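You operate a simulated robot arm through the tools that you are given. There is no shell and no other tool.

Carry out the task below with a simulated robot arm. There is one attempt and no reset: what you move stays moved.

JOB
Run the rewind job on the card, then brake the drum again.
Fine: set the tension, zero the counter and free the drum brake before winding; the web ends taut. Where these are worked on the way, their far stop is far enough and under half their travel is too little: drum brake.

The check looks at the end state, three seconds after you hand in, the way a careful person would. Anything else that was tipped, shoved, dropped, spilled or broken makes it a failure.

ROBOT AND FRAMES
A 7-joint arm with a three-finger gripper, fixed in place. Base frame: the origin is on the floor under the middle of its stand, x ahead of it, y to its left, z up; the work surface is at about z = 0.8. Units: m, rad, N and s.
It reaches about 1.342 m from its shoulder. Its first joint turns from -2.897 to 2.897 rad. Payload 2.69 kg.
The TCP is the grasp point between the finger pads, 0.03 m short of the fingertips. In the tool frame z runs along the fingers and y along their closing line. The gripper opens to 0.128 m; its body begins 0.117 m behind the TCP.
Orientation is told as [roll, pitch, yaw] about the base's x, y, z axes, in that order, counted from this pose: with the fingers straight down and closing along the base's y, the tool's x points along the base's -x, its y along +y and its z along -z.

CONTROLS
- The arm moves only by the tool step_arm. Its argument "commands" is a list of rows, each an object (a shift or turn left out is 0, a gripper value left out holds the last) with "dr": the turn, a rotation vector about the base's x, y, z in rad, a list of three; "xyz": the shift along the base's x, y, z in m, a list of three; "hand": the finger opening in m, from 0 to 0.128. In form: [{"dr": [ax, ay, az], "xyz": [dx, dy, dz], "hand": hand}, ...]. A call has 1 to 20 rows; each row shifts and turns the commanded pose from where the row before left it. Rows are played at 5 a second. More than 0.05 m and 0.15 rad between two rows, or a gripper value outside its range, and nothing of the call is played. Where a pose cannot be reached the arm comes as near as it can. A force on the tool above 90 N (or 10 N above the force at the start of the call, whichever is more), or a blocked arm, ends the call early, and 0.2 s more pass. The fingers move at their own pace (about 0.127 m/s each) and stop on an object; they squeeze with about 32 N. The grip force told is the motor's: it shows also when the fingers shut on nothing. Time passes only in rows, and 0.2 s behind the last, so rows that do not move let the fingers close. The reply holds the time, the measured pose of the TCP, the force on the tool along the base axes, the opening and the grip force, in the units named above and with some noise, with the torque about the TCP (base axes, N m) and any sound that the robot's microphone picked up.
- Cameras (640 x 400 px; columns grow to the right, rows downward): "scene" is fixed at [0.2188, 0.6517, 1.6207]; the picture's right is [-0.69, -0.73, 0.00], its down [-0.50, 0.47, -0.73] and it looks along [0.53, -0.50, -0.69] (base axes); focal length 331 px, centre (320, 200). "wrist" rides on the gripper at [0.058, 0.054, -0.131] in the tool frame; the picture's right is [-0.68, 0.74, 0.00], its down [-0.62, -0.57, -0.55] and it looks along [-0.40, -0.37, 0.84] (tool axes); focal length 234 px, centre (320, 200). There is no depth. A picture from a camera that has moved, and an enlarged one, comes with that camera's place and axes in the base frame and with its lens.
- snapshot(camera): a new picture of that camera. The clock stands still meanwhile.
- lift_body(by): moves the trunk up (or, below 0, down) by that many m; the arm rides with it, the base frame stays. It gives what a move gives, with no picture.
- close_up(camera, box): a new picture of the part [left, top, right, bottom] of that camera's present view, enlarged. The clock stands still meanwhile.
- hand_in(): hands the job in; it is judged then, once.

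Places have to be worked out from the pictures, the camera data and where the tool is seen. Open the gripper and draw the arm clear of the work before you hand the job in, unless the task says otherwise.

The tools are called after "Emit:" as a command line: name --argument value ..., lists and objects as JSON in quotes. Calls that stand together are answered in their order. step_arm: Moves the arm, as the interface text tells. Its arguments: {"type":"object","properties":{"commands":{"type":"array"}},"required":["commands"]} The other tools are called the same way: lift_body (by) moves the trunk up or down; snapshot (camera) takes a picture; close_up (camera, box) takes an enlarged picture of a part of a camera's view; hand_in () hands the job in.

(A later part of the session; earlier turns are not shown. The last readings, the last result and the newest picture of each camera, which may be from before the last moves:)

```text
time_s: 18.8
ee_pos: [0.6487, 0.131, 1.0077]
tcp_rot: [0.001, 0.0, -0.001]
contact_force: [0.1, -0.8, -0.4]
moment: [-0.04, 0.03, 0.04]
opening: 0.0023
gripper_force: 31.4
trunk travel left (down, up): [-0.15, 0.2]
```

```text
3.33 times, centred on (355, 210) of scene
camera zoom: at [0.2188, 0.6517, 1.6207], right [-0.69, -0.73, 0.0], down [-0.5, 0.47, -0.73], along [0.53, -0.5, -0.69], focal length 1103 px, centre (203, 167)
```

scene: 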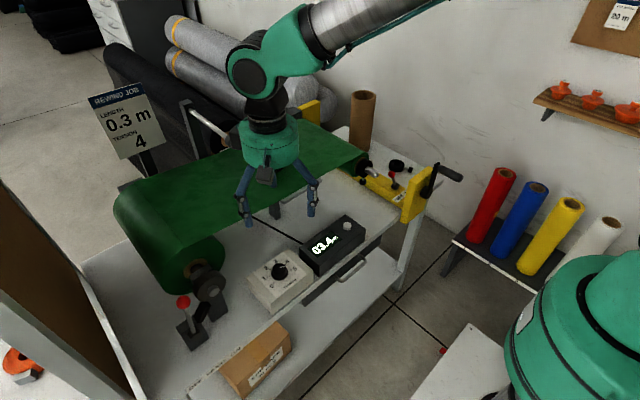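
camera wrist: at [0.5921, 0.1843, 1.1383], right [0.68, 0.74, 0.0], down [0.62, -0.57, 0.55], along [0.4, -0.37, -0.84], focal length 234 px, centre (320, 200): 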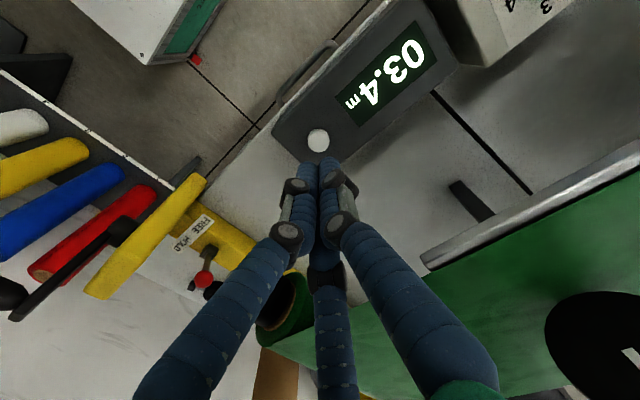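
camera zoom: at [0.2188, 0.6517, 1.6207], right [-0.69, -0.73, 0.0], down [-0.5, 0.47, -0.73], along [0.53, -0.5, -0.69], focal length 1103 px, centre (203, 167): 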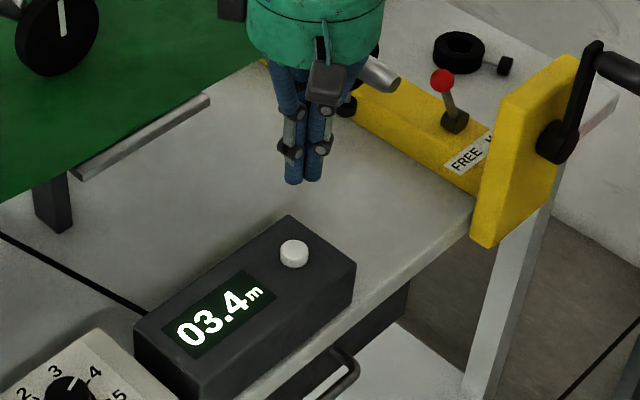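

Combining both views, the button top is at about (0.656, 0.123, 0.873). I'll shift over it and descend in small steps until it clicks.

Emit:
step_arm --commands '[{"xyz": [0.007, -0.008, -0.03]}, {"xyz": [0.0, 0.0, -0.03]}, {"xyz": [0.0, 0.0, -0.03]}, {}]'

Emit:
close_up --camera "wrist" --box '[240, 80, 400, 220]'

Emit:
close_up --camera "scene" --box '[310, 190, 390, 260]'

```text
time_s: 19.8
ee_pos: [0.6573, 0.1223, 0.9187]
tcp_rot: [0.001, -0.001, -0.001]
contact_force: [0.3, 0.2, -0.1]
moment: [-0.01, 0.02, -0.02]
opening: 0.002
gripper_force: 31.1
trunk travel left (down, up): [-0.15, 0.2]
```

```text
2.86 times, centred on (320, 150) of wrist
camera zoom: at [0.5984, 0.1758, 1.0498], right [0.68, 0.74, 0.0], down [0.62, -0.57, 0.55], along [0.4, -0.37, -0.84], focal length 669 px, centre (320, 343)
```

zoom: 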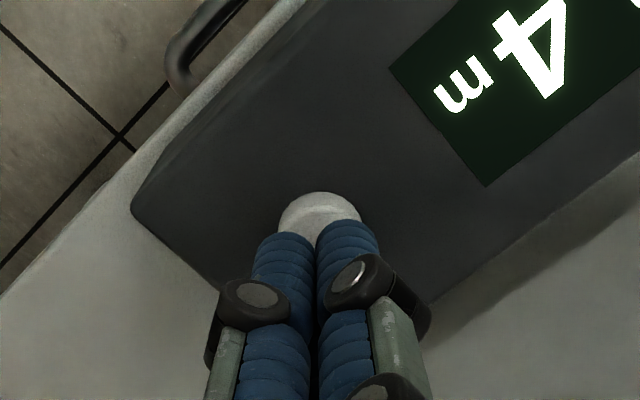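

```text
5.71 times, centred on (350, 225) of scene
camera zoom: at [0.2188, 0.6517, 1.6207], right [-0.69, -0.73, 0.0], down [-0.5, 0.47, -0.73], along [0.53, -0.5, -0.69], focal length 1891 px, centre (149, 57)
```

zoom: 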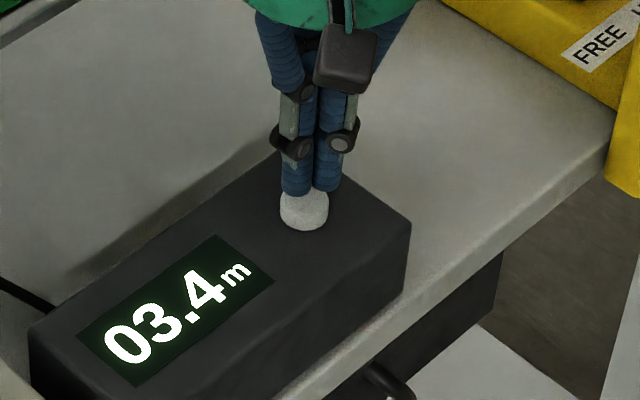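

Fingertips are right above the button. Pressing down in small steps.

Emit:
step_arm --commands '[{"xyz": [0, 0, -0.006]}, {"xyz": [0, 0, -0.005]}, {"xyz": [0, 0, -0.004]}, {"xyz": [0, 0, -0.003]}, {}]'

Emit:
close_up --camera "scene" --box '[310, 190, 390, 260]'

```text
time_s: 21.0
ee_pos: [0.658, 0.1223, 0.8989]
tcp_rot: [0.0, -0.001, 0.0]
contact_force: [-0.4, 0.1, -0.1]
moment: [0.0, 0.01, -0.01]
opening: 0.0019
gripper_force: 31.4
trunk travel left (down, up): [-0.15, 0.2]
```

```text
5.71 times, centred on (350, 225) of scene
camera zoom: at [0.2188, 0.6517, 1.6207], right [-0.69, -0.73, 0.0], down [-0.5, 0.47, -0.73], along [0.53, -0.5, -0.69], focal length 1891 px, centre (149, 57)
```

zoom: 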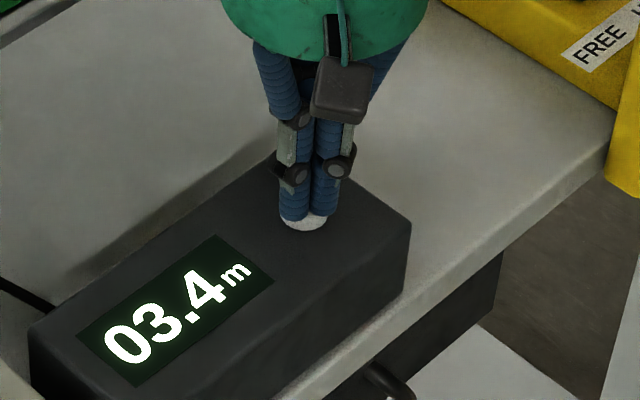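

No contact force yet; continuing down.

Emit:
step_arm --commands '[{"xyz": [0, 0, -0.003]}, {"xyz": [0, 0, -0.003]}, {}]'

Emit:
close_up --camera "scene" --box '[310, 190, 390, 260]'

```text
time_s: 21.8
ee_pos: [0.6575, 0.1236, 0.8933]
tcp_rot: [-0.001, -0.001, -0.001]
contact_force: [-1.1, 0.1, 2.8]
moment: [0.03, 0.04, 0.01]
opening: 0.0018
gripper_force: 31.3
trunk travel left (down, up): [-0.15, 0.2]
heard: click
```

```text
5.71 times, centred on (350, 225) of scene
camera zoom: at [0.2188, 0.6517, 1.6207], right [-0.69, -0.73, 0.0], down [-0.5, 0.47, -0.73], along [0.53, -0.5, -0.69], focal length 1891 px, centre (149, 57)
```

zoom: 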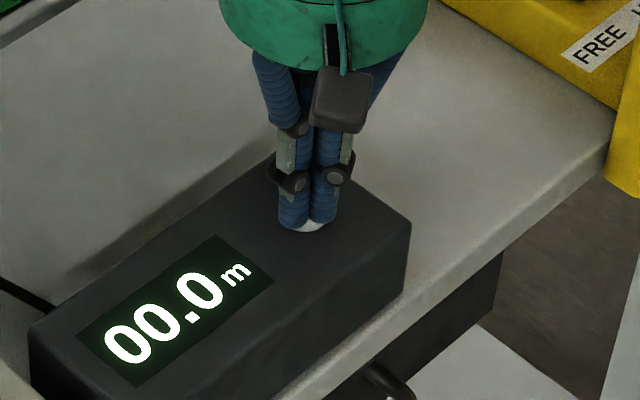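

Click heard and the counter reads 00.0. Now I rise and travel to where the wrist camera can see the brake lever (ball around (0.70, 0.61, 0.95)).

Emit:
step_arm --commands '[{"xyz": [0, 0, 0.03]}, {"xyz": [-0.01, 0, 0.045]}, {"xyz": [-0.01, 0, 0.045]}, {"xyz": [-0.01, 0.0, 0.045]}, {"xyz": [-0.01, 0.03, 0.045]}, {"xyz": [-0.01, 0.04, 0.03]}, {"xyz": [0, 0.048, 0.01]}, {"xyz": [0, 0.048, 0.0]}, {"xyz": [0, 0.048, 0.0]}, {"xyz": [0, 0.048, 0.0]}, {"xyz": [0, 0.048, 0.0]}, {"xyz": [0, 0.048, 0.0]}, {"xyz": [0, 0.048, 0.0]}, {"xyz": [0, 0.048, 0.0]}, {"xyz": [0, 0.048, 0.0]}, {"xyz": [0, 0.03, 0.0]}, {}]'

Emit:
snapshot --camera "wrist"

Emit:
snapshot --camera "scene"

```text
refused: row 5 steps farther than a row can; nothing moved
```

```text
taken
camera wrist: at [0.5986, 0.1762, 1.0249], right [0.68, 0.74, 0.0], down [0.62, -0.57, 0.55], along [0.4, -0.37, -0.84], focal length 234 px, centre (320, 200)
```

wrist: 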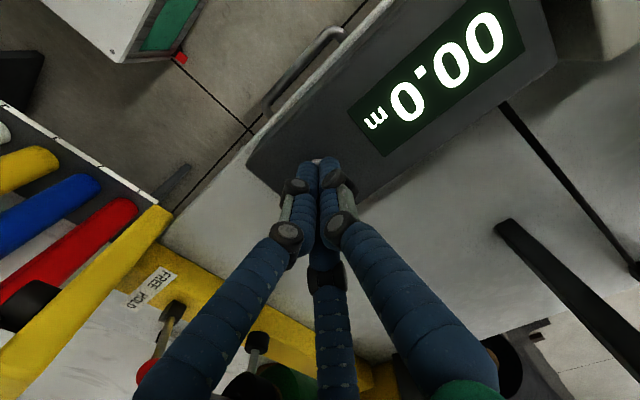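

```text
taken
```

scene: 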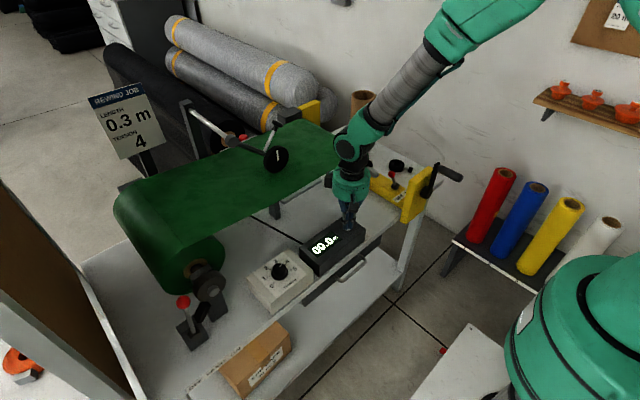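

One row was too long, so nothing moved. I'll repeat the retreat and traverse with shorter rows.

Emit:
step_arm --commands '[{"xyz": [0, 0, 0.03]}, {"xyz": [-0.01, 0, 0.045]}, {"xyz": [-0.01, 0, 0.045]}, {"xyz": [-0.01, 0.0, 0.045]}, {"xyz": [-0.01, 0.02, 0.042]}, {"xyz": [-0.01, 0.03, 0.03]}, {"xyz": [0, 0.045, 0.01]}, {"xyz": [0, 0.048, 0.0]}, {"xyz": [0, 0.048, 0.0]}, {"xyz": [0, 0.048, 0.0]}, {"xyz": [0, 0.048, 0.0]}, {"xyz": [0, 0.048, 0.0]}, {"xyz": [0, 0.048, 0.0]}, {"xyz": [0, 0.048, 0.0]}, {"xyz": [0, 0.048, 0.0]}, {"xyz": [0, 0.048, 0.0]}, {"xyz": [0, 0.03, 0.0]}, {}]'

Emit:
snapshot --camera "wrist"

Emit:
snapshot --camera "scene"

```text
time_s: 25.6
ee_pos: [0.6075, 0.6805, 1.1386]
tcp_rot: [0.0, -0.001, 0.0]
contact_force: [0.0, 0.0, -0.2]
moment: [-0.06, 0.02, -0.02]
opening: 0.0018
gripper_force: 31.4
trunk travel left (down, up): [-0.15, 0.2]
```

```text
taken
camera wrist: at [0.5491, 0.7338, 1.2709], right [0.68, 0.74, 0.0], down [0.62, -0.57, 0.55], along [0.4, -0.37, -0.84], focal length 234 px, centre (320, 200)
```

wrist: 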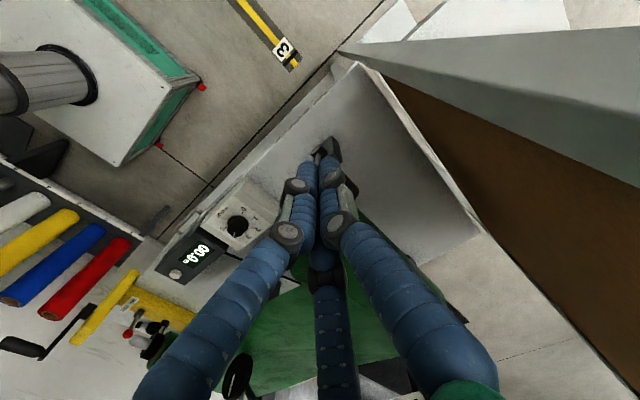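

```text
taken
```

scene: 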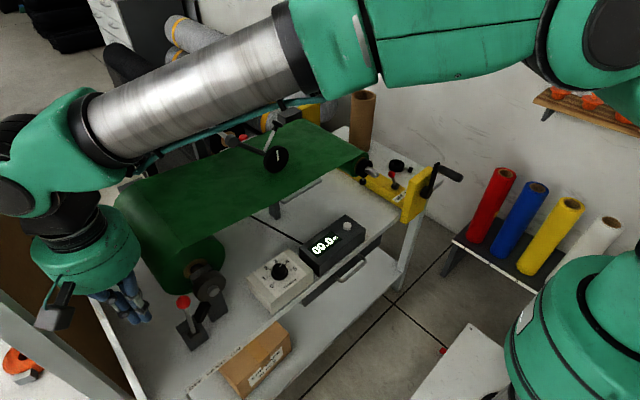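

The lever is hidden behind my closed fingers. I'll shift back so it appears to the right of the fingers.

Emit:
step_arm --commands '[{"xyz": [-0.01, -0.045, 0.0]}, {"xyz": [-0.01, -0.045, 0.0]}, {"xyz": [-0.01, -0.045, 0.0]}, {"xyz": [-0.01, -0.045, 0.0]}, {}]'

Emit:
snapshot --camera "wrist"

Emit:
close_up --camera "wrist" --box '[350, 40, 510, 180]'

```text
time_s: 26.8
ee_pos: [0.5652, 0.4992, 1.1404]
tcp_rot: [0.0, 0.0, 0.0]
contact_force: [-0.6, -0.1, 0.8]
moment: [0.08, -0.04, 0.02]
opening: 0.0021
gripper_force: 30.6
trunk travel left (down, up): [-0.15, 0.2]
```

```text
taken
camera wrist: at [0.5077, 0.5522, 1.2719], right [0.68, 0.74, 0.0], down [0.62, -0.57, 0.55], along [0.4, -0.37, -0.84], focal length 234 px, centre (320, 200)
```

wrist: 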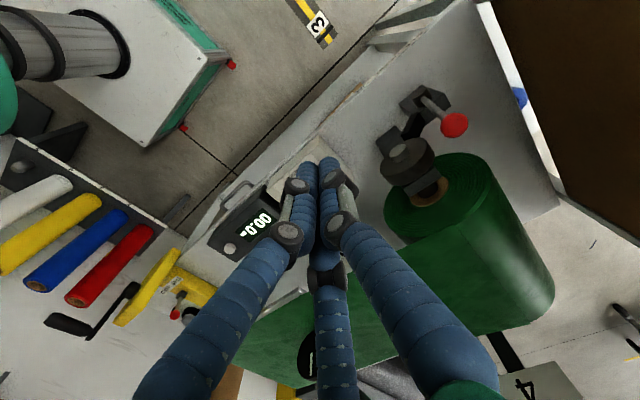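

```text
2.86 times, centred on (430, 110) of wrist
camera zoom: at [0.5077, 0.5522, 1.2719], right [0.68, 0.74, 0.0], down [0.62, -0.57, 0.55], along [0.4, -0.37, -0.84], focal length 669 px, centre (6, 457)
```

zoom: 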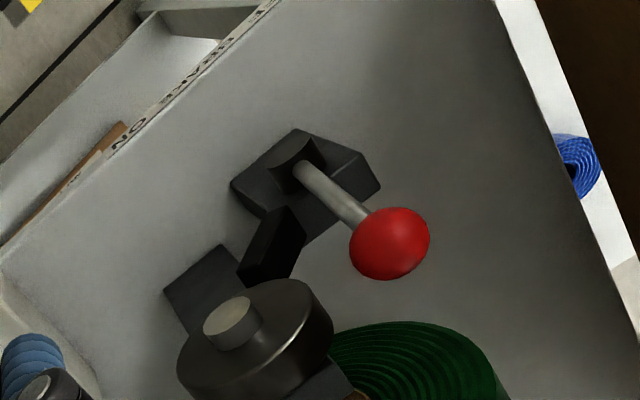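

I triangulate the brake ball at about (0.670, 0.617, 0.994) and its pivot near (0.677, 0.63, 0.85). I need the ON/OFF label on the table edge to know the direction.

Emit:
close_up --camera "wrist" --box '[370, 20, 450, 90]'

Emit:
close_up --camera "scene" --box '[150, 320, 270, 400]'

Emit:
close_up --camera "wrist" --box '[370, 70, 480, 170]'

```text
5.71 times, centred on (410, 55) of wrist
camera zoom: at [0.5077, 0.5522, 1.2719], right [0.68, 0.74, 0.0], down [0.62, -0.57, 0.55], along [0.4, -0.37, -0.84], focal length 1338 px, centre (-194, 1029)
```

zoom: 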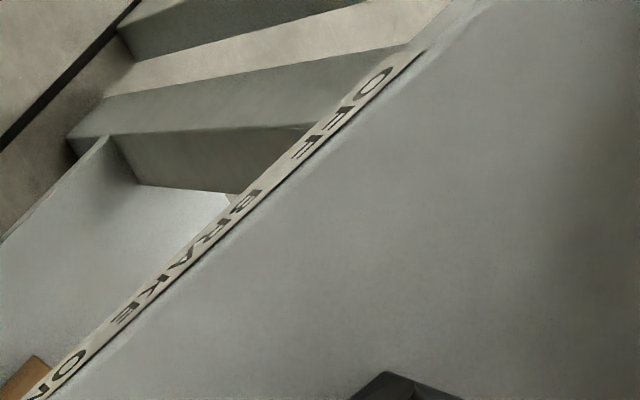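

```text
5.00 times, centred on (210, 360) of scene
camera zoom: at [0.2188, 0.6517, 1.6207], right [-0.69, -0.73, 0.0], down [-0.5, 0.47, -0.73], along [0.53, -0.5, -0.69], focal length 1655 px, centre (870, -600)
```

zoom: 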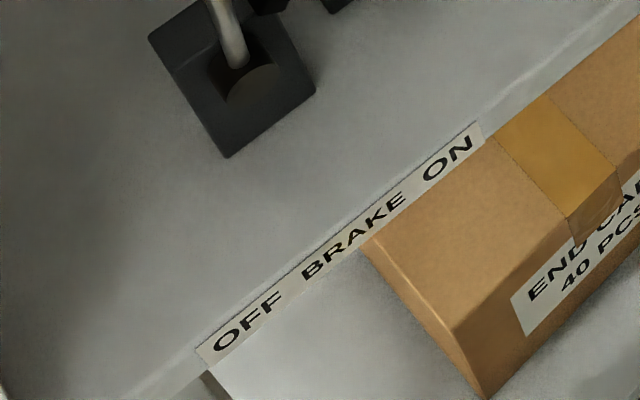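

```text
4.00 times, centred on (425, 120) of wrist
camera zoom: at [0.5077, 0.5522, 1.2719], right [0.68, 0.74, 0.0], down [0.62, -0.57, 0.55], along [0.4, -0.37, -0.84], focal length 937 px, centre (-100, 520)
```

zoom: 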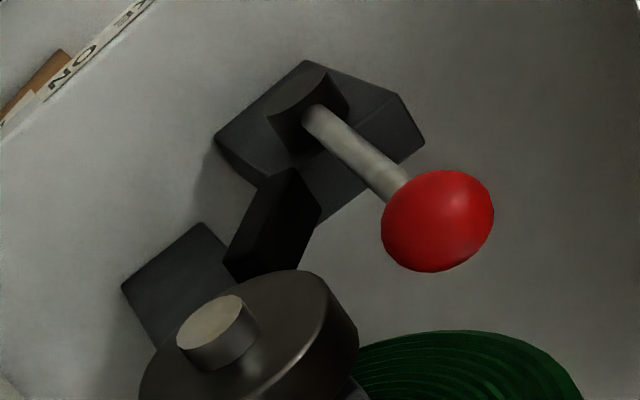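

The label reads OFF–BRAKE–ON with OFF on the +y side; the lever is leaning slightly to −y (ON). Before swinging toward +y, I want to check the brown panel at the left of the table for clearance.

Emit:
close_up --camera "scene" --box '[0, 170, 220, 400]'

Emit:
snapshot --camera "scene"

```text
1.74 times, centred on (110, 285) of scene
camera zoom: at [0.2188, 0.6517, 1.6207], right [-0.69, -0.73, 0.0], down [-0.5, 0.47, -0.73], along [0.53, -0.5, -0.69], focal length 576 px, centre (685, 52)
```

zoom: 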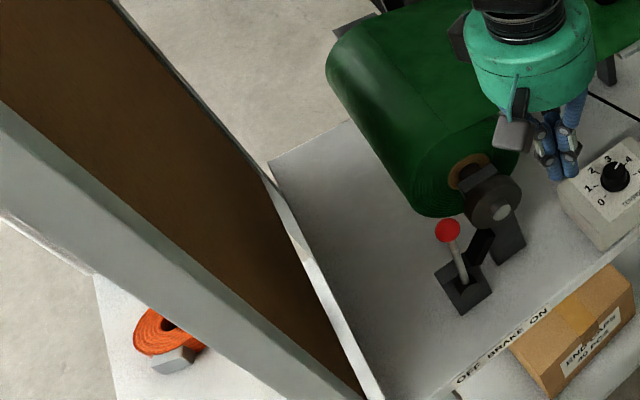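

```text
taken
```

scene: 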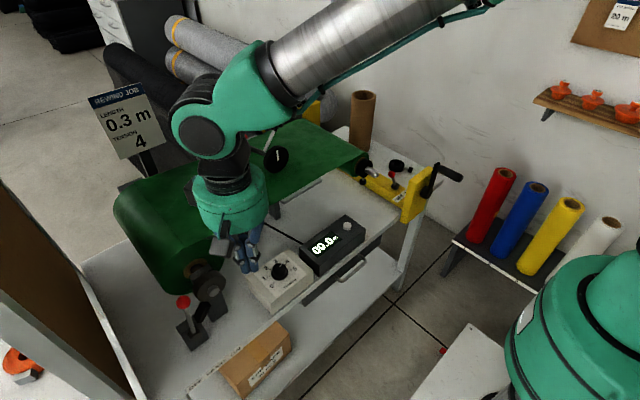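

A tall partition stands just past the table's left end (near edge about x≈0.65, y≈0.79), so I must keep the hand from going too far +y. I'll grip the brake ball from above, with the hand yawed +0.8 rad (fingers clear of the hub disc) and leaned so its body stays on the −y side.

Emit:
step_arm --commands '[{"xyz": [0.02, 0.0, 0.0], "dr": [0, 0, 0.13], "hand": 0.05}, {"xyz": [0.02, 0.0, 0.0], "dr": [0, 0, 0.13], "hand": 0.09}, {"xyz": [0.02, 0.02, 0.0], "dr": [0, 0, 0.13]}, {"xyz": [0.02, 0.02, 0.0], "dr": [0, 0, 0.13]}, {"xyz": [0.012, 0.02, 0.0], "dr": [0, 0, 0.14]}, {"xyz": [0.012, 0.02, 0.0], "dr": [0, 0, 0.14]}, {"dr": [0.1, 0, 0]}, {"dr": [0.1, 0, 0]}, {"dr": [0.1, 0, 0]}, {}]'

Emit:
snapshot --camera "wrist"

Emit:
snapshot --camera "scene"

```text
time_s: 29.0
ee_pos: [0.6714, 0.5792, 1.1404]
tcp_rot: [0.213, -0.214, 0.775]
contact_force: [0.0, 0.0, 0.2]
moment: [0.01, 0.01, -0.01]
opening: 0.0902
gripper_force: 0.0
trunk travel left (down, up): [-0.15, 0.2]
```

```text
taken
camera wrist: at [0.5919, 0.5362, 1.2644], right [-0.06, 0.95, 0.3], down [0.83, -0.12, 0.54], along [0.55, 0.28, -0.79], focal length 234 px, centre (320, 200)
```

wrist: 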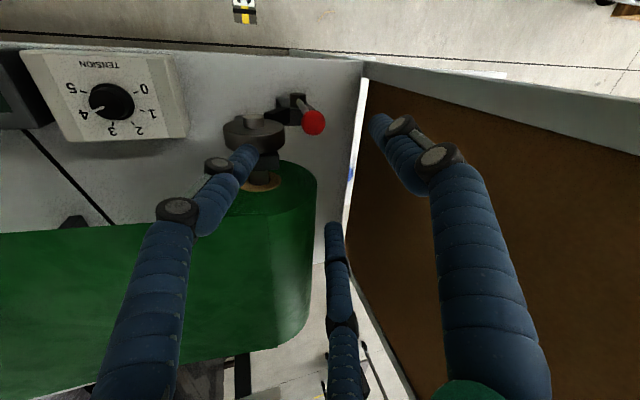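

```text
taken
```

scene: 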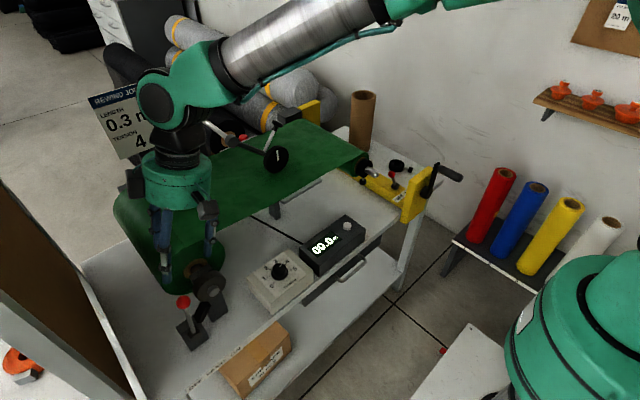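

Ball reconfirmed at (0.668, 0.617, 0.994); partition edge at about (0.64, 0.785). Advancing along the tool axis so the fingers surround the ball, stopping about 1 cm short of ball centre.

Emit:
step_arm --commands '[{"xyz": [-0.003, -0.007, 0.0]}, {"xyz": [0, 0.0118, -0.0382]}, {"xyz": [0, 0.0118, -0.0382]}, {"xyz": [0, 0.0088, -0.0287]}, {"xyz": [0, 0.0088, -0.0287]}, {}]'

Emit:
snapshot --camera "wrist"

Emit:
close_up --camera "scene" --box '[110, 180, 270, 370]'

```text
time_s: 30.4
ee_pos: [0.6682, 0.6135, 1.0033]
tcp_rot: [0.213, -0.211, 0.776]
contact_force: [-0.2, -0.6, -0.9]
moment: [-0.03, 0.02, 0.0]
opening: 0.0899
gripper_force: 0.1
trunk travel left (down, up): [-0.15, 0.2]
```

```text
taken
camera wrist: at [0.5891, 0.5705, 1.1292], right [-0.06, 0.95, 0.29], down [0.83, -0.12, 0.54], along [0.55, 0.28, -0.79], focal length 234 px, centre (320, 200)
```

wrist: 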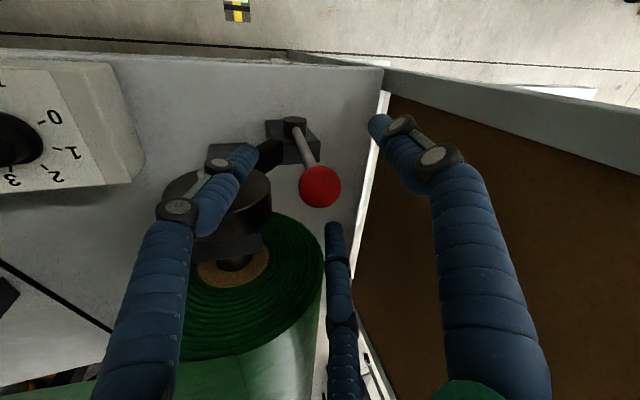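

```text
2.11 times, centred on (190, 275) of scene
camera zoom: at [0.2188, 0.6517, 1.6207], right [-0.69, -0.73, 0.0], down [-0.5, 0.47, -0.73], along [0.53, -0.5, -0.69], focal length 697 px, centre (594, 42)
```

zoom: 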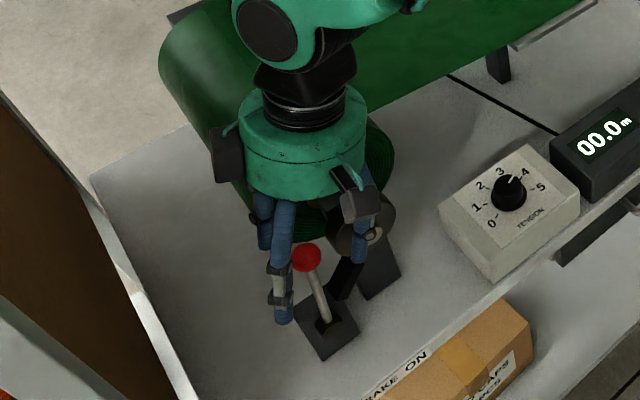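

The ball is centred on the TCP. Closing the fingers gently on it.

Emit:
step_arm --commands '[{"hand": 0.07}, {"hand": 0.055}, {"hand": 0.04}, {"hand": 0.03}, {"hand": 0.02}, {}]'

Emit:
snapshot --camera "wrist"

Emit:
close_up --camera "scene" --box '[110, 180, 270, 370]'

```text
time_s: 31.8
ee_pos: [0.6662, 0.6128, 1.0063]
tcp_rot: [0.213, -0.214, 0.777]
contact_force: [-10.6, 3.1, 1.3]
moment: [0.05, 0.07, -0.05]
opening: 0.0274
gripper_force: 44.2
trunk travel left (down, up): [-0.15, 0.2]
```

```text
taken
camera wrist: at [0.5878, 0.5702, 1.13], right [-0.06, 0.95, 0.29], down [0.84, -0.12, 0.54], along [0.55, 0.28, -0.79], focal length 234 px, centre (320, 200)
```

wrist: 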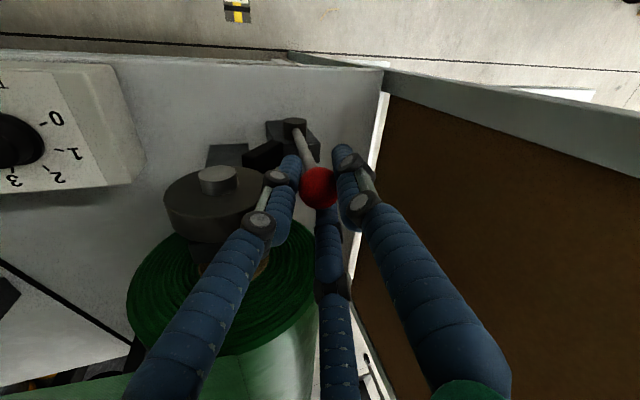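

```text
2.11 times, centred on (190, 275) of scene
camera zoom: at [0.2188, 0.6517, 1.6207], right [-0.69, -0.73, 0.0], down [-0.5, 0.47, -0.73], along [0.53, -0.5, -0.69], focal length 697 px, centre (594, 42)
```

zoom: 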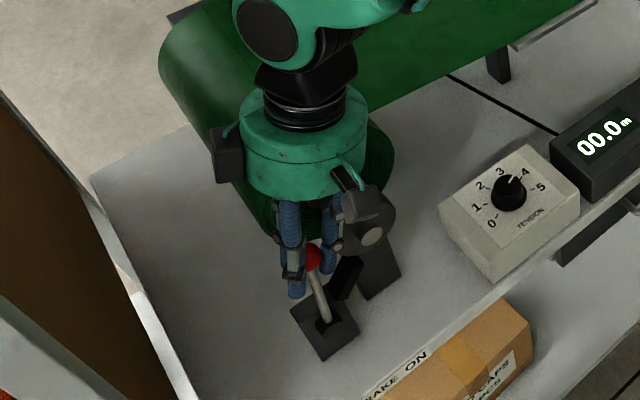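

Ball gripped (opening 0.027, 44 N). Starting to swing it toward OFF (+y), two centimetres first to feel the resistance.

Emit:
step_arm --commands '[{"xyz": [0, 0.01, 0.0005]}, {"xyz": [0, 0.01, 0.0]}, {}]'

```text
time_s: 32.6
ee_pos: [0.6649, 0.6339, 1.0079]
tcp_rot: [0.214, -0.209, 0.777]
contact_force: [-30.3, -15.1, -1.1]
moment: [-1.9, 0.63, -0.07]
opening: 0.0272
gripper_force: 45.7
trunk travel left (down, up): [-0.15, 0.2]
```

The lever moves; y-load is small but there's a −30 N side load in x, so I'll shift the command a few millimetres in −x and continue.

Emit:
step_arm --commands '[{"xyz": [-0.003, 0.0, 0.0]}, {"xyz": [-0.001, 0.01, -0.001]}, {}]'

```text
time_s: 33.4
ee_pos: [0.6646, 0.6438, 1.007]
tcp_rot: [0.211, -0.215, 0.776]
contact_force: [-4.6, -12.8, -7.4]
moment: [-1.52, -0.02, -0.03]
opening: 0.0287
gripper_force: 44.6
trunk travel left (down, up): [-0.15, 0.2]
```

Emit:
step_arm --commands '[{"xyz": [0, 0.01, -0.002]}, {"xyz": [0, 0.01, -0.003]}, {}]'

Emit:
snapshot --camera "wrist"

Emit:
close_up --camera "scene" --box '[110, 180, 270, 370]'

```text
time_s: 34.2
ee_pos: [0.6635, 0.6653, 1.003]
tcp_rot: [0.213, -0.216, 0.776]
contact_force: [-6.2, -8.9, 5.5]
moment: [-1.37, 0.33, -0.03]
opening: 0.0307
gripper_force: 45.3
trunk travel left (down, up): [-0.15, 0.2]
```

```text
taken
camera wrist: at [0.5843, 0.621, 1.127], right [-0.06, 0.95, 0.3], down [0.83, -0.12, 0.54], along [0.55, 0.28, -0.79], focal length 234 px, centre (320, 200)
```

wrist: 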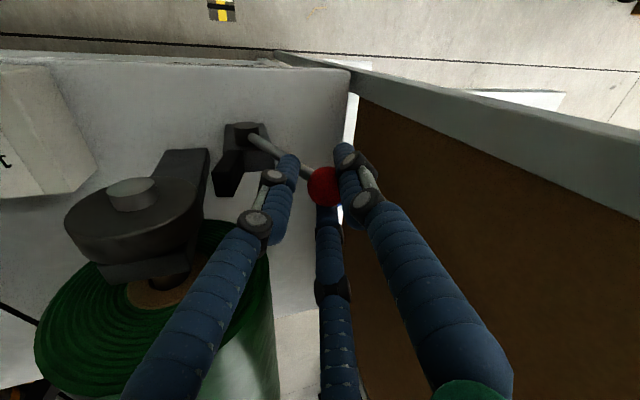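

```text
2.11 times, centred on (190, 275) of scene
camera zoom: at [0.2188, 0.6517, 1.6207], right [-0.69, -0.73, 0.0], down [-0.5, 0.47, -0.73], along [0.53, -0.5, -0.69], focal length 697 px, centre (594, 42)
```

zoom: 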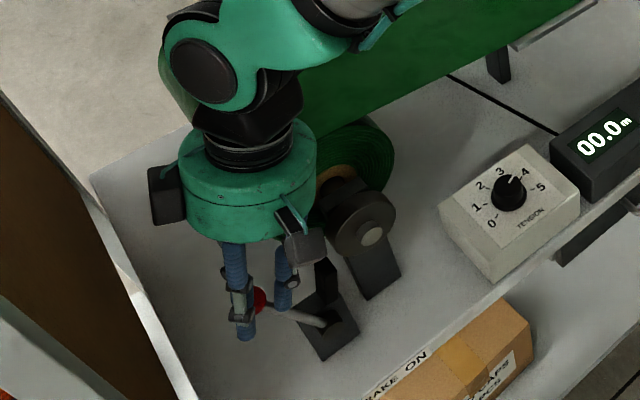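

The lever has swung about 20° and the brake shoe has moved off the disc. Continuing toward the far stop while watching for rising resistance.

Emit:
step_arm --commands '[{"xyz": [0, 0.01, -0.003]}, {"xyz": [0, 0.005, -0.002]}, {}]'

```text
time_s: 35.0
ee_pos: [0.6632, 0.6793, 0.9968]
tcp_rot: [0.212, -0.214, 0.776]
contact_force: [-7.5, -5.9, 8.1]
moment: [-1.49, 0.44, -0.11]
opening: 0.0318
gripper_force: 45.1
trunk travel left (down, up): [-0.15, 0.2]
```

Emit:
step_arm --commands '[{"xyz": [0, 0.01, -0.004]}, {"xyz": [0, 0.01, -0.005]}, {}]'

Emit:
snapshot --camera "wrist"

Emit:
close_up --camera "scene" --box '[110, 180, 270, 370]'

```text
time_s: 35.6
ee_pos: [0.663, 0.6885, 0.9933]
tcp_rot: [0.211, -0.205, 0.776]
contact_force: [-23.0, -42.1, 37.8]
moment: [-2.45, 0.85, -0.39]
opening: 0.0322
gripper_force: 44.9
trunk travel left (down, up): [-0.15, 0.2]
stopped in row 3: the force on the tool passed its limit at 95 N (the readings are from after the stop); the commanded pose is now the measured one
```

```text
taken
camera wrist: at [0.5845, 0.6458, 1.1173], right [-0.05, 0.96, 0.29], down [0.84, -0.11, 0.54], along [0.54, 0.27, -0.79], focal length 234 px, centre (320, 200)
```

wrist: 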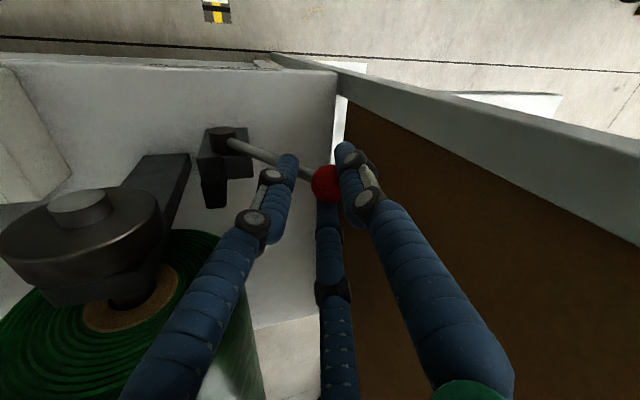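

```text
2.11 times, centred on (190, 275) of scene
camera zoom: at [0.2188, 0.6517, 1.6207], right [-0.69, -0.73, 0.0], down [-0.5, 0.47, -0.73], along [0.53, -0.5, -0.69], focal length 697 px, centre (594, 42)
```

zoom: 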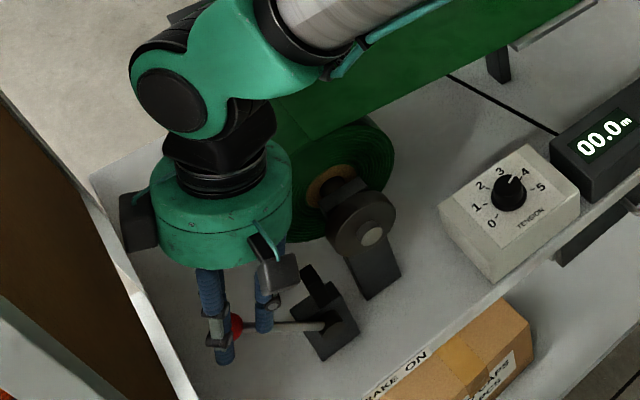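

Force spiked to 95 N along the lever's swing direction: the OFF end stop is reached and the shoe is clear of the disc. Releasing the ball and withdrawing along the tool axis.

Emit:
step_arm --commands '[{"xyz": [0, -0.001, 0.0]}, {"hand": 0.05}, {"hand": 0.075}, {"hand": 0.085}, {"xyz": [0, -0.0088, 0.0287]}, {"xyz": [0, -0.0118, 0.0382]}, {"xyz": [0, -0.0118, 0.0382]}, {"xyz": [0, -0.0118, 0.0382]}, {}]'

Emit:
close_up --camera "scene" --box '[110, 180, 270, 370]'

Emit:
snapshot --camera "wrist"

```text
time_s: 37.6
ee_pos: [0.6631, 0.6469, 1.1323]
tcp_rot: [0.21, -0.205, 0.778]
contact_force: [0.1, -0.7, 0.8]
moment: [0.04, -0.04, -0.01]
opening: 0.085
gripper_force: 0.1
trunk travel left (down, up): [-0.15, 0.2]
```

```text
2.11 times, centred on (190, 275) of scene
camera zoom: at [0.2188, 0.6517, 1.6207], right [-0.69, -0.73, 0.0], down [-0.5, 0.47, -0.73], along [0.53, -0.5, -0.69], focal length 697 px, centre (594, 42)
```

zoom: 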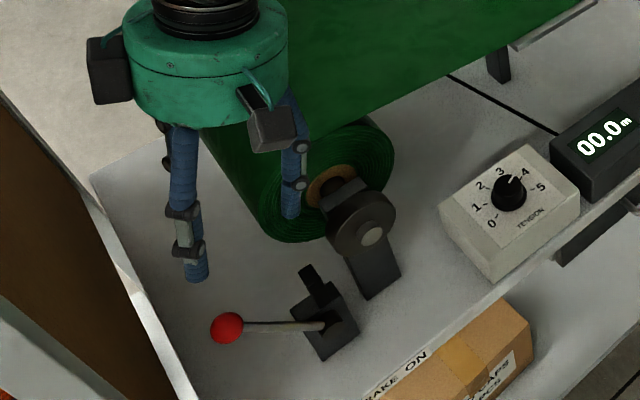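

```text
taken
camera wrist: at [0.585, 0.6051, 1.2555], right [-0.05, 0.96, 0.29], down [0.84, -0.11, 0.54], along [0.55, 0.27, -0.79], focal length 234 px, centre (320, 200)
```

wrist: 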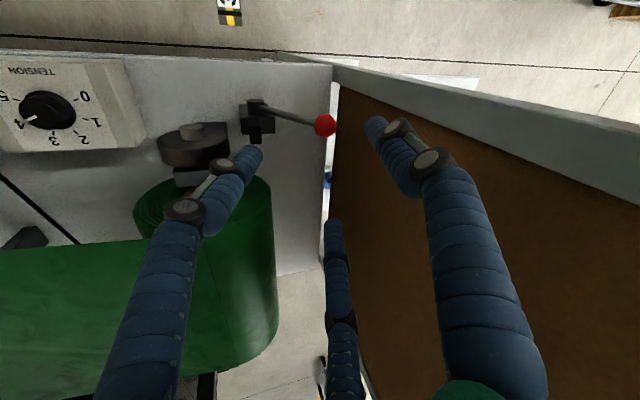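

The brake lever rests at OFF (ball now about (0.667, 0.702, 0.974)) and the counter still reads 00.0. Next I straighten the hand and travel to the crank to measure its geometry.

Emit:
step_arm --commands '[{"xyz": [-0.0175, -0.042, 0.01], "dr": [-0.1, 0, 0]}, {"xyz": [-0.0175, -0.042, 0.01], "dr": [-0.1, 0, 0]}, {"xyz": [-0.0175, -0.045, 0], "dr": [-0.095, 0, 0]}, {"xyz": [-0.0175, -0.045, 0], "dr": [0, 0, -0.13]}, {"xyz": [-0.0175, -0.045, 0], "dr": [0, 0, -0.13]}, {"xyz": [-0.0175, -0.045, 0], "dr": [0, 0, -0.13]}, {"xyz": [-0.0175, -0.045, 0], "dr": [0, 0, -0.13]}, {"xyz": [-0.0175, -0.045, 0], "dr": [0, 0, -0.13]}, {"xyz": [-0.0175, -0.045, 0], "dr": [0, 0, -0.13]}, {"xyz": [-0.0175, -0.045, 0]}, {"xyz": [-0.0175, -0.045, 0]}, {"xyz": [-0.0175, -0.045, 0]}, {"xyz": [-0.0175, -0.045, 0]}, {"xyz": [-0.0175, -0.045, 0], "hand": 0.128}, {"hand": 0.128}]'

Emit:
snapshot --camera "wrist"

Emit:
snapshot --camera "scene"

```text
time_s: 40.9
ee_pos: [0.4177, 0.0226, 1.1509]
tcp_rot: [0.001, 0.003, 0.018]
contact_force: [0.2, -0.6, 0.6]
moment: [0.01, -0.02, 0.01]
opening: 0.1282
gripper_force: 0.0
trunk travel left (down, up): [-0.15, 0.2]
```

```text
taken
camera wrist: at [0.3601, 0.0748, 1.2824], right [0.66, 0.75, 0.0], down [0.63, -0.56, 0.55], along [0.41, -0.36, -0.84], focal length 234 px, centre (320, 200)
```

wrist: 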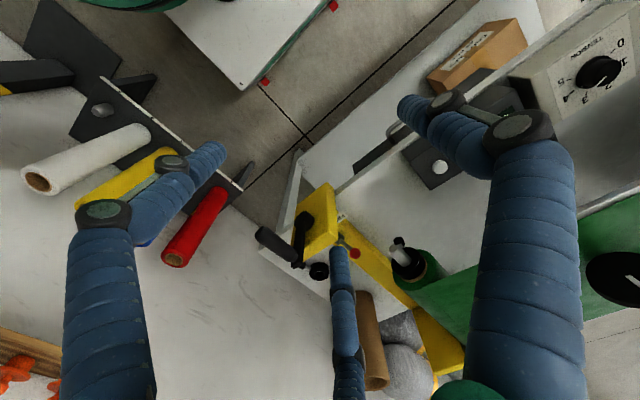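

```text
taken
```

scene: 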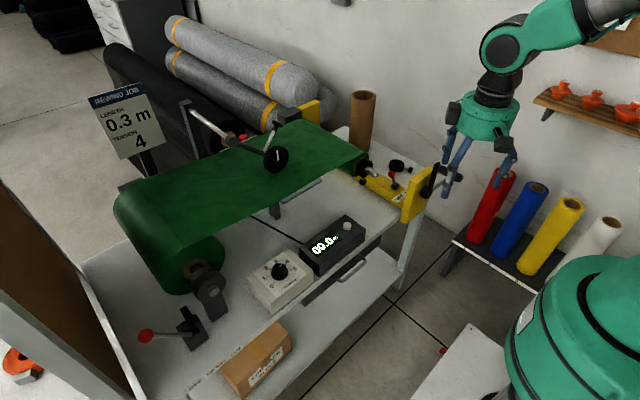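

Emit:
close_up --camera "wrist" --box '[230, 170, 370, 300]'

Emit:
close_up --camera "scene" --box '[330, 130, 480, 230]'

```text
3.08 times, centred on (300, 235) of wrist
camera zoom: at [0.3601, 0.0748, 1.2824], right [0.66, 0.75, 0.0], down [0.63, -0.56, 0.55], along [0.41, -0.36, -0.84], focal length 720 px, centre (382, 92)
```

zoom: 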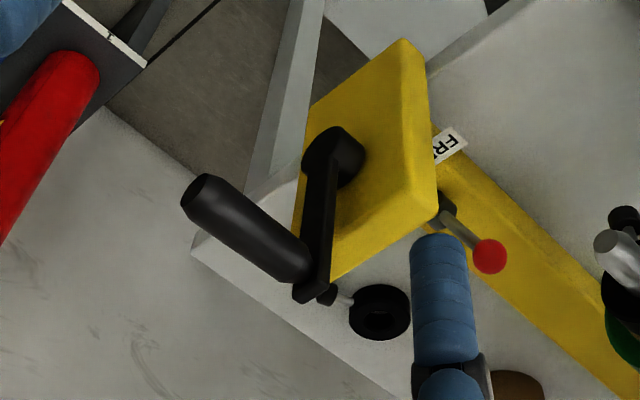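

```text
4.00 times, centred on (405, 180) of scene
camera zoom: at [0.2188, 0.6517, 1.6207], right [-0.69, -0.73, 0.0], down [-0.5, 0.47, -0.73], along [0.53, -0.5, -0.69], focal length 1324 px, centre (-20, 280)
```

zoom: 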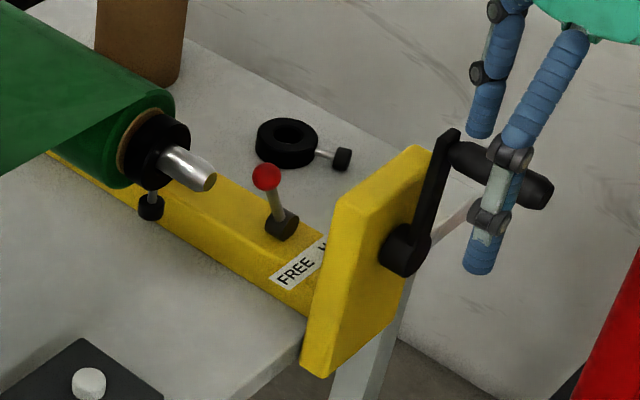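

Handle axis measured at y≈−0.146, z≈1.013, spanning x≈0.475–0.546, so crank radius ≈0.108 about a hub near (y −0.137, z 0.905). I'll tilt the hand 0.7 rad forward-down so it clears the hub all round, and line up with the handle.

Emit:
step_arm --commands '[{"xyz": [0.0033, -0.0242, -0.002], "dr": [0, -0.1, -0.018]}, {"xyz": [0.0033, -0.0242, -0.002], "dr": [0, -0.1, 0]}, {"xyz": [0.0033, -0.0242, -0.002], "dr": [0, -0.1, 0]}, {"xyz": [0.0033, -0.0242, -0.01], "dr": [0, -0.1, 0]}, {"xyz": [0.0033, -0.0242, -0.015], "dr": [0, -0.1, 0]}, {"xyz": [0.0033, -0.0242, -0.015], "dr": [0, -0.1, 0]}, {"xyz": [0.0033, -0.0242, -0.015], "dr": [0, -0.1, 0]}, {}]'

Emit:
snapshot --camera "wrist"

Emit:
snapshot --camera "scene"

```text
time_s: 42.6
ee_pos: [0.444, -0.1482, 1.0902]
tcp_rot: [0.003, -0.696, -0.001]
contact_force: [1.1, 0.0, 0.0]
moment: [0.01, 0.05, 0.03]
opening: 0.1277
gripper_force: 0.1
trunk travel left (down, up): [-0.15, 0.2]
```

```text
taken
camera wrist: at [0.3159, -0.0935, 1.1528], right [0.52, 0.74, 0.43], down [0.12, -0.57, 0.82], along [0.85, -0.37, -0.38], focal length 234 px, centre (320, 200)
```

wrist: 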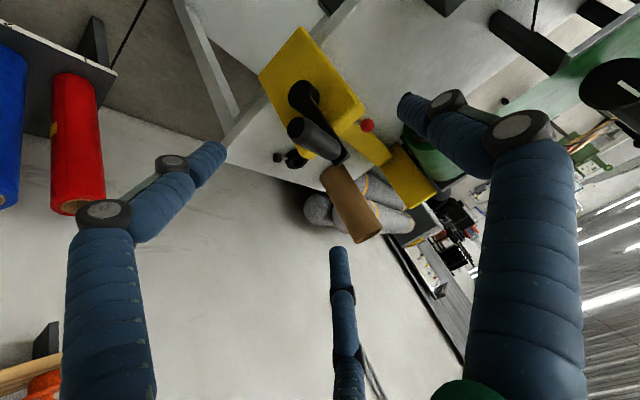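

```text
taken
```

scene: 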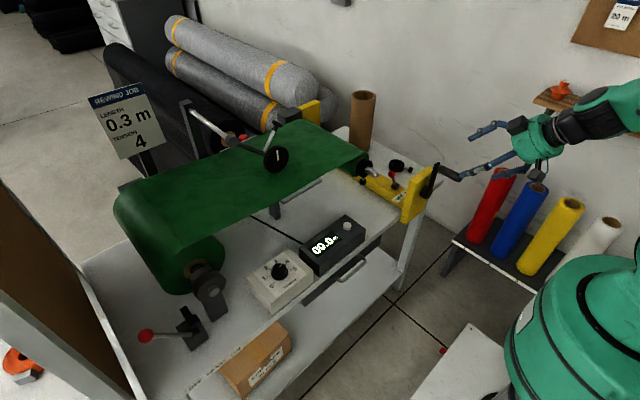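

Emit:
close_up --camera "wrist" --box '[250, 20, 410, 180]'

```text
2.50 times, centred on (330, 100) of wrist
camera zoom: at [0.3159, -0.0935, 1.1528], right [0.52, 0.74, 0.43], down [0.12, -0.57, 0.82], along [0.85, -0.37, -0.38], focal length 585 px, centre (295, 450)
```

zoom: 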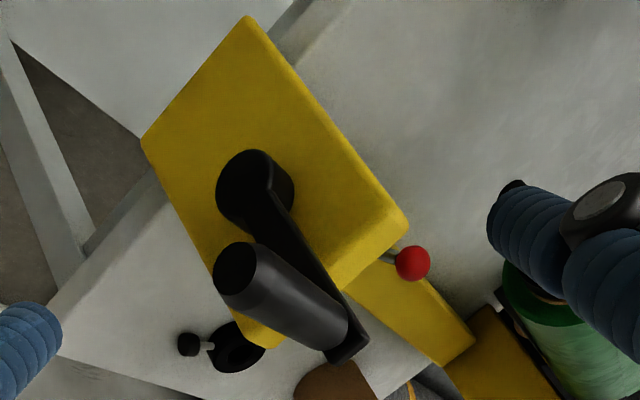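

Hub centre confirmed near (y −0.138, z 0.912). Advancing along the tool axis to bring the handle between the finger pads.

Emit:
step_arm --commands '[{"xyz": [0.0215, 0.0, -0.0255]}, {"xyz": [0.0215, 0.0, -0.0255]}, {"xyz": [0.0195, 0.001, -0.0245]}, {}]'

Emit:
snapshot --camera "wrist"

Emit:
close_up --camera "scene" --box '[380, 120, 510, 230]'

```text
time_s: 43.6
ee_pos: [0.5065, -0.1448, 1.0136]
tcp_rot: [0.001, -0.698, -0.001]
contact_force: [0.1, -0.7, -0.5]
moment: [0.02, 0.01, 0.02]
opening: 0.1281
gripper_force: 0.1
trunk travel left (down, up): [-0.15, 0.2]
```

```text
taken
camera wrist: at [0.3769, -0.0914, 1.0775], right [0.52, 0.74, 0.43], down [0.12, -0.57, 0.82], along [0.85, -0.37, -0.38], focal length 234 px, centre (320, 200)
```

wrist: 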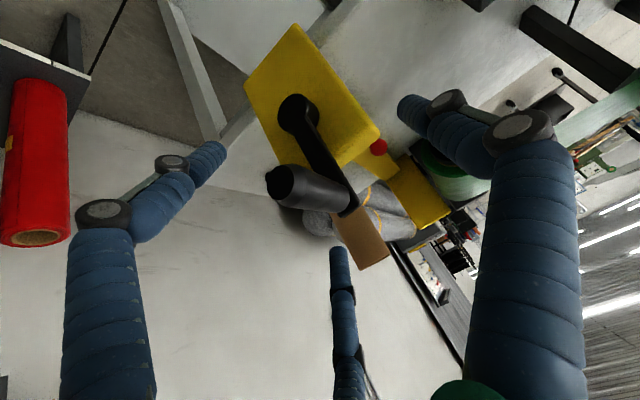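

```text
3.64 times, centred on (445, 175) of scene
camera zoom: at [0.2188, 0.6517, 1.6207], right [-0.69, -0.73, 0.0], down [-0.5, 0.47, -0.73], along [0.53, -0.5, -0.69], focal length 1203 px, centre (-134, 291)
```

zoom: 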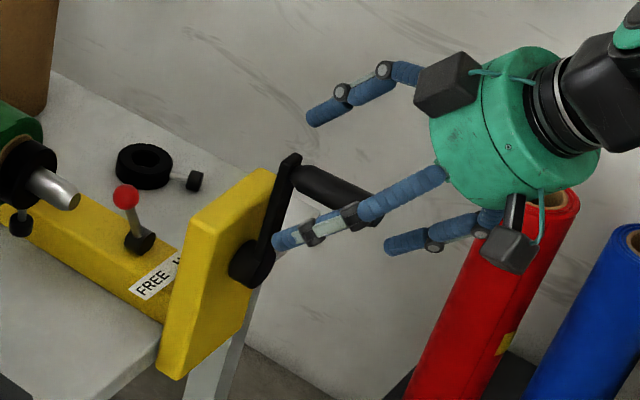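

Handle lies on the TCP; small −3 mm y correction, then close to grip it.

Emit:
step_arm --commands '[{"xyz": [0, -0.003, 0], "hand": 0.1}, {"hand": 0.075}, {"hand": 0.05}, {"hand": 0.03}, {"hand": 0.015}, {"hand": 0.01}, {}]'

Emit:
snapshot --camera "wrist"

Emit:
close_up --camera "scene" --box '[290, 120, 510, 280]'

```text
time_s: 45.2
ee_pos: [0.5058, -0.1477, 1.0148]
tcp_rot: [-0.001, -0.696, -0.001]
contact_force: [6.2, -0.9, 7.9]
moment: [-0.05, -0.45, -1.45]
opening: 0.0363
gripper_force: 45.0
trunk travel left (down, up): [-0.15, 0.2]
```

```text
taken
camera wrist: at [0.377, -0.0946, 1.0783], right [0.52, 0.74, 0.43], down [0.12, -0.57, 0.82], along [0.85, -0.37, -0.38], focal length 234 px, centre (320, 200)
```

wrist: 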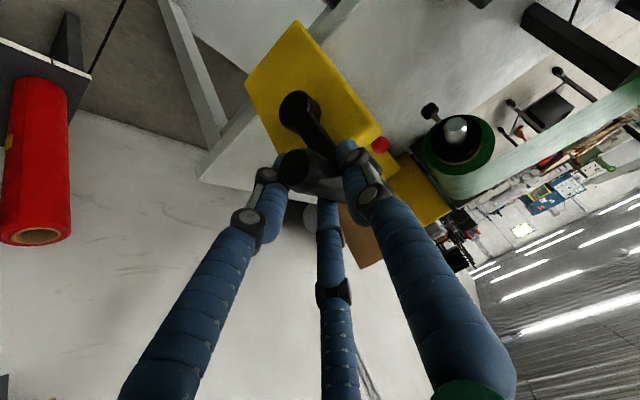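

```text
2.50 times, centred on (400, 200) of scene
camera zoom: at [0.2188, 0.6517, 1.6207], right [-0.69, -0.73, 0.0], down [-0.5, 0.47, -0.73], along [0.53, -0.5, -0.69], focal length 827 px, centre (120, 200)
```

zoom: 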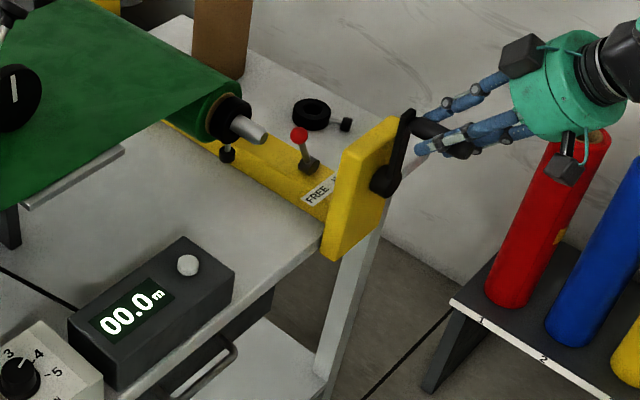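

Handle gripped (opening 0.036). Web runs over the top of the take-up roll toward −y, so winding should be top-toward −y (clockwise seen from the robot). I'll test just 10° and check forces and the counter.

Emit:
step_arm --commands '[{"xyz": [0, -0.0086, -0.0009]}, {"xyz": [0, -0.009, -0.002]}, {}]'

Emit:
close_up --camera "scene" --box '[290, 120, 510, 280]'

Emit:
close_up --camera "scene" --box '[100, 90, 400, 290]'

```text
time_s: 46.0
ee_pos: [0.5056, -0.1665, 1.0132]
tcp_rot: [-0.001, -0.698, -0.001]
contact_force: [7.9, 6.7, 21.3]
moment: [0.51, -0.1, -1.28]
opening: 0.0364
gripper_force: 44.5
trunk travel left (down, up): [-0.15, 0.2]
```

```text
2.50 times, centred on (400, 200) of scene
camera zoom: at [0.2188, 0.6517, 1.6207], right [-0.69, -0.73, 0.0], down [-0.5, 0.47, -0.73], along [0.53, -0.5, -0.69], focal length 827 px, centre (120, 200)
```

zoom: 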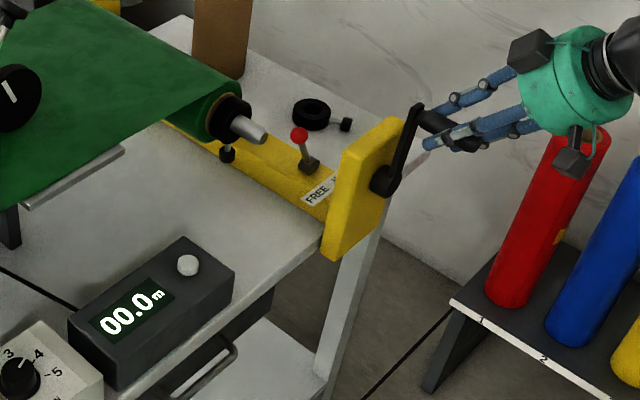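

```text
2.00 times, centred on (250, 190) of scene
camera zoom: at [0.2188, 0.6517, 1.6207], right [-0.69, -0.73, 0.0], down [-0.5, 0.47, -0.73], along [0.53, -0.5, -0.69], focal length 662 px, centre (460, 220)
```

zoom: 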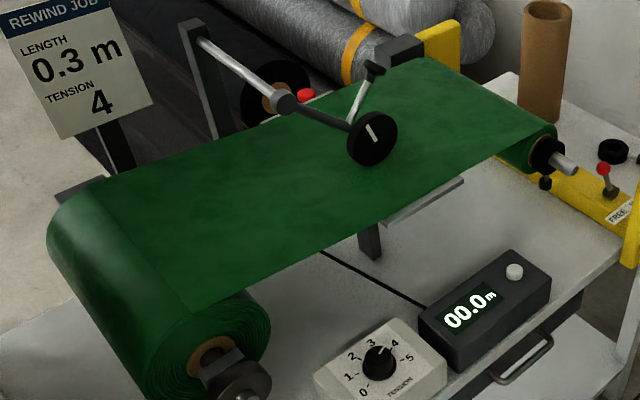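

The wheel mark turned in the sense of web moving toward the take-up, and tangential load is only about 12 N, so the direction is right. There is ~19 N outward radial load, so I'll use a slightly larger radius (0.109) and proceed to about 30°.

Emit:
step_arm --commands '[{"xyz": [0, -0.0099, 0.0017]}, {"xyz": [0, -0.0088, -0.0036]}, {"xyz": [0, -0.0084, -0.0044]}, {}]'

Emit:
close_up --camera "scene" --box '[290, 120, 510, 280]'

```text
time_s: 47.0
ee_pos: [0.5065, -0.1922, 1.0049]
tcp_rot: [-0.001, -0.697, 0.001]
contact_force: [10.9, 3.3, 9.6]
moment: [0.49, 0.32, -1.41]
opening: 0.0361
gripper_force: 44.9
trunk travel left (down, up): [-0.15, 0.2]
```

```text
2.50 times, centred on (400, 200) of scene
camera zoom: at [0.2188, 0.6517, 1.6207], right [-0.69, -0.73, 0.0], down [-0.5, 0.47, -0.73], along [0.53, -0.5, -0.69], focal length 827 px, centre (120, 200)
```

zoom: 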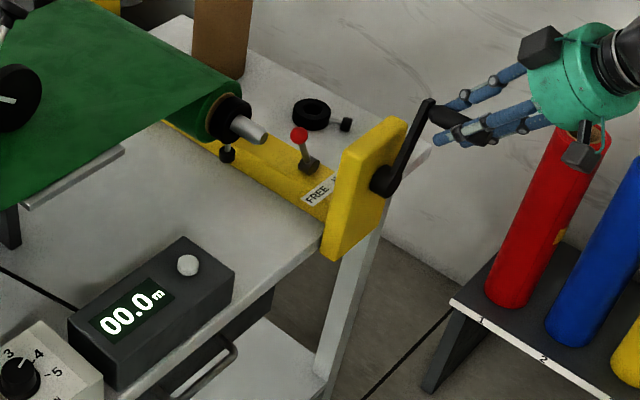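

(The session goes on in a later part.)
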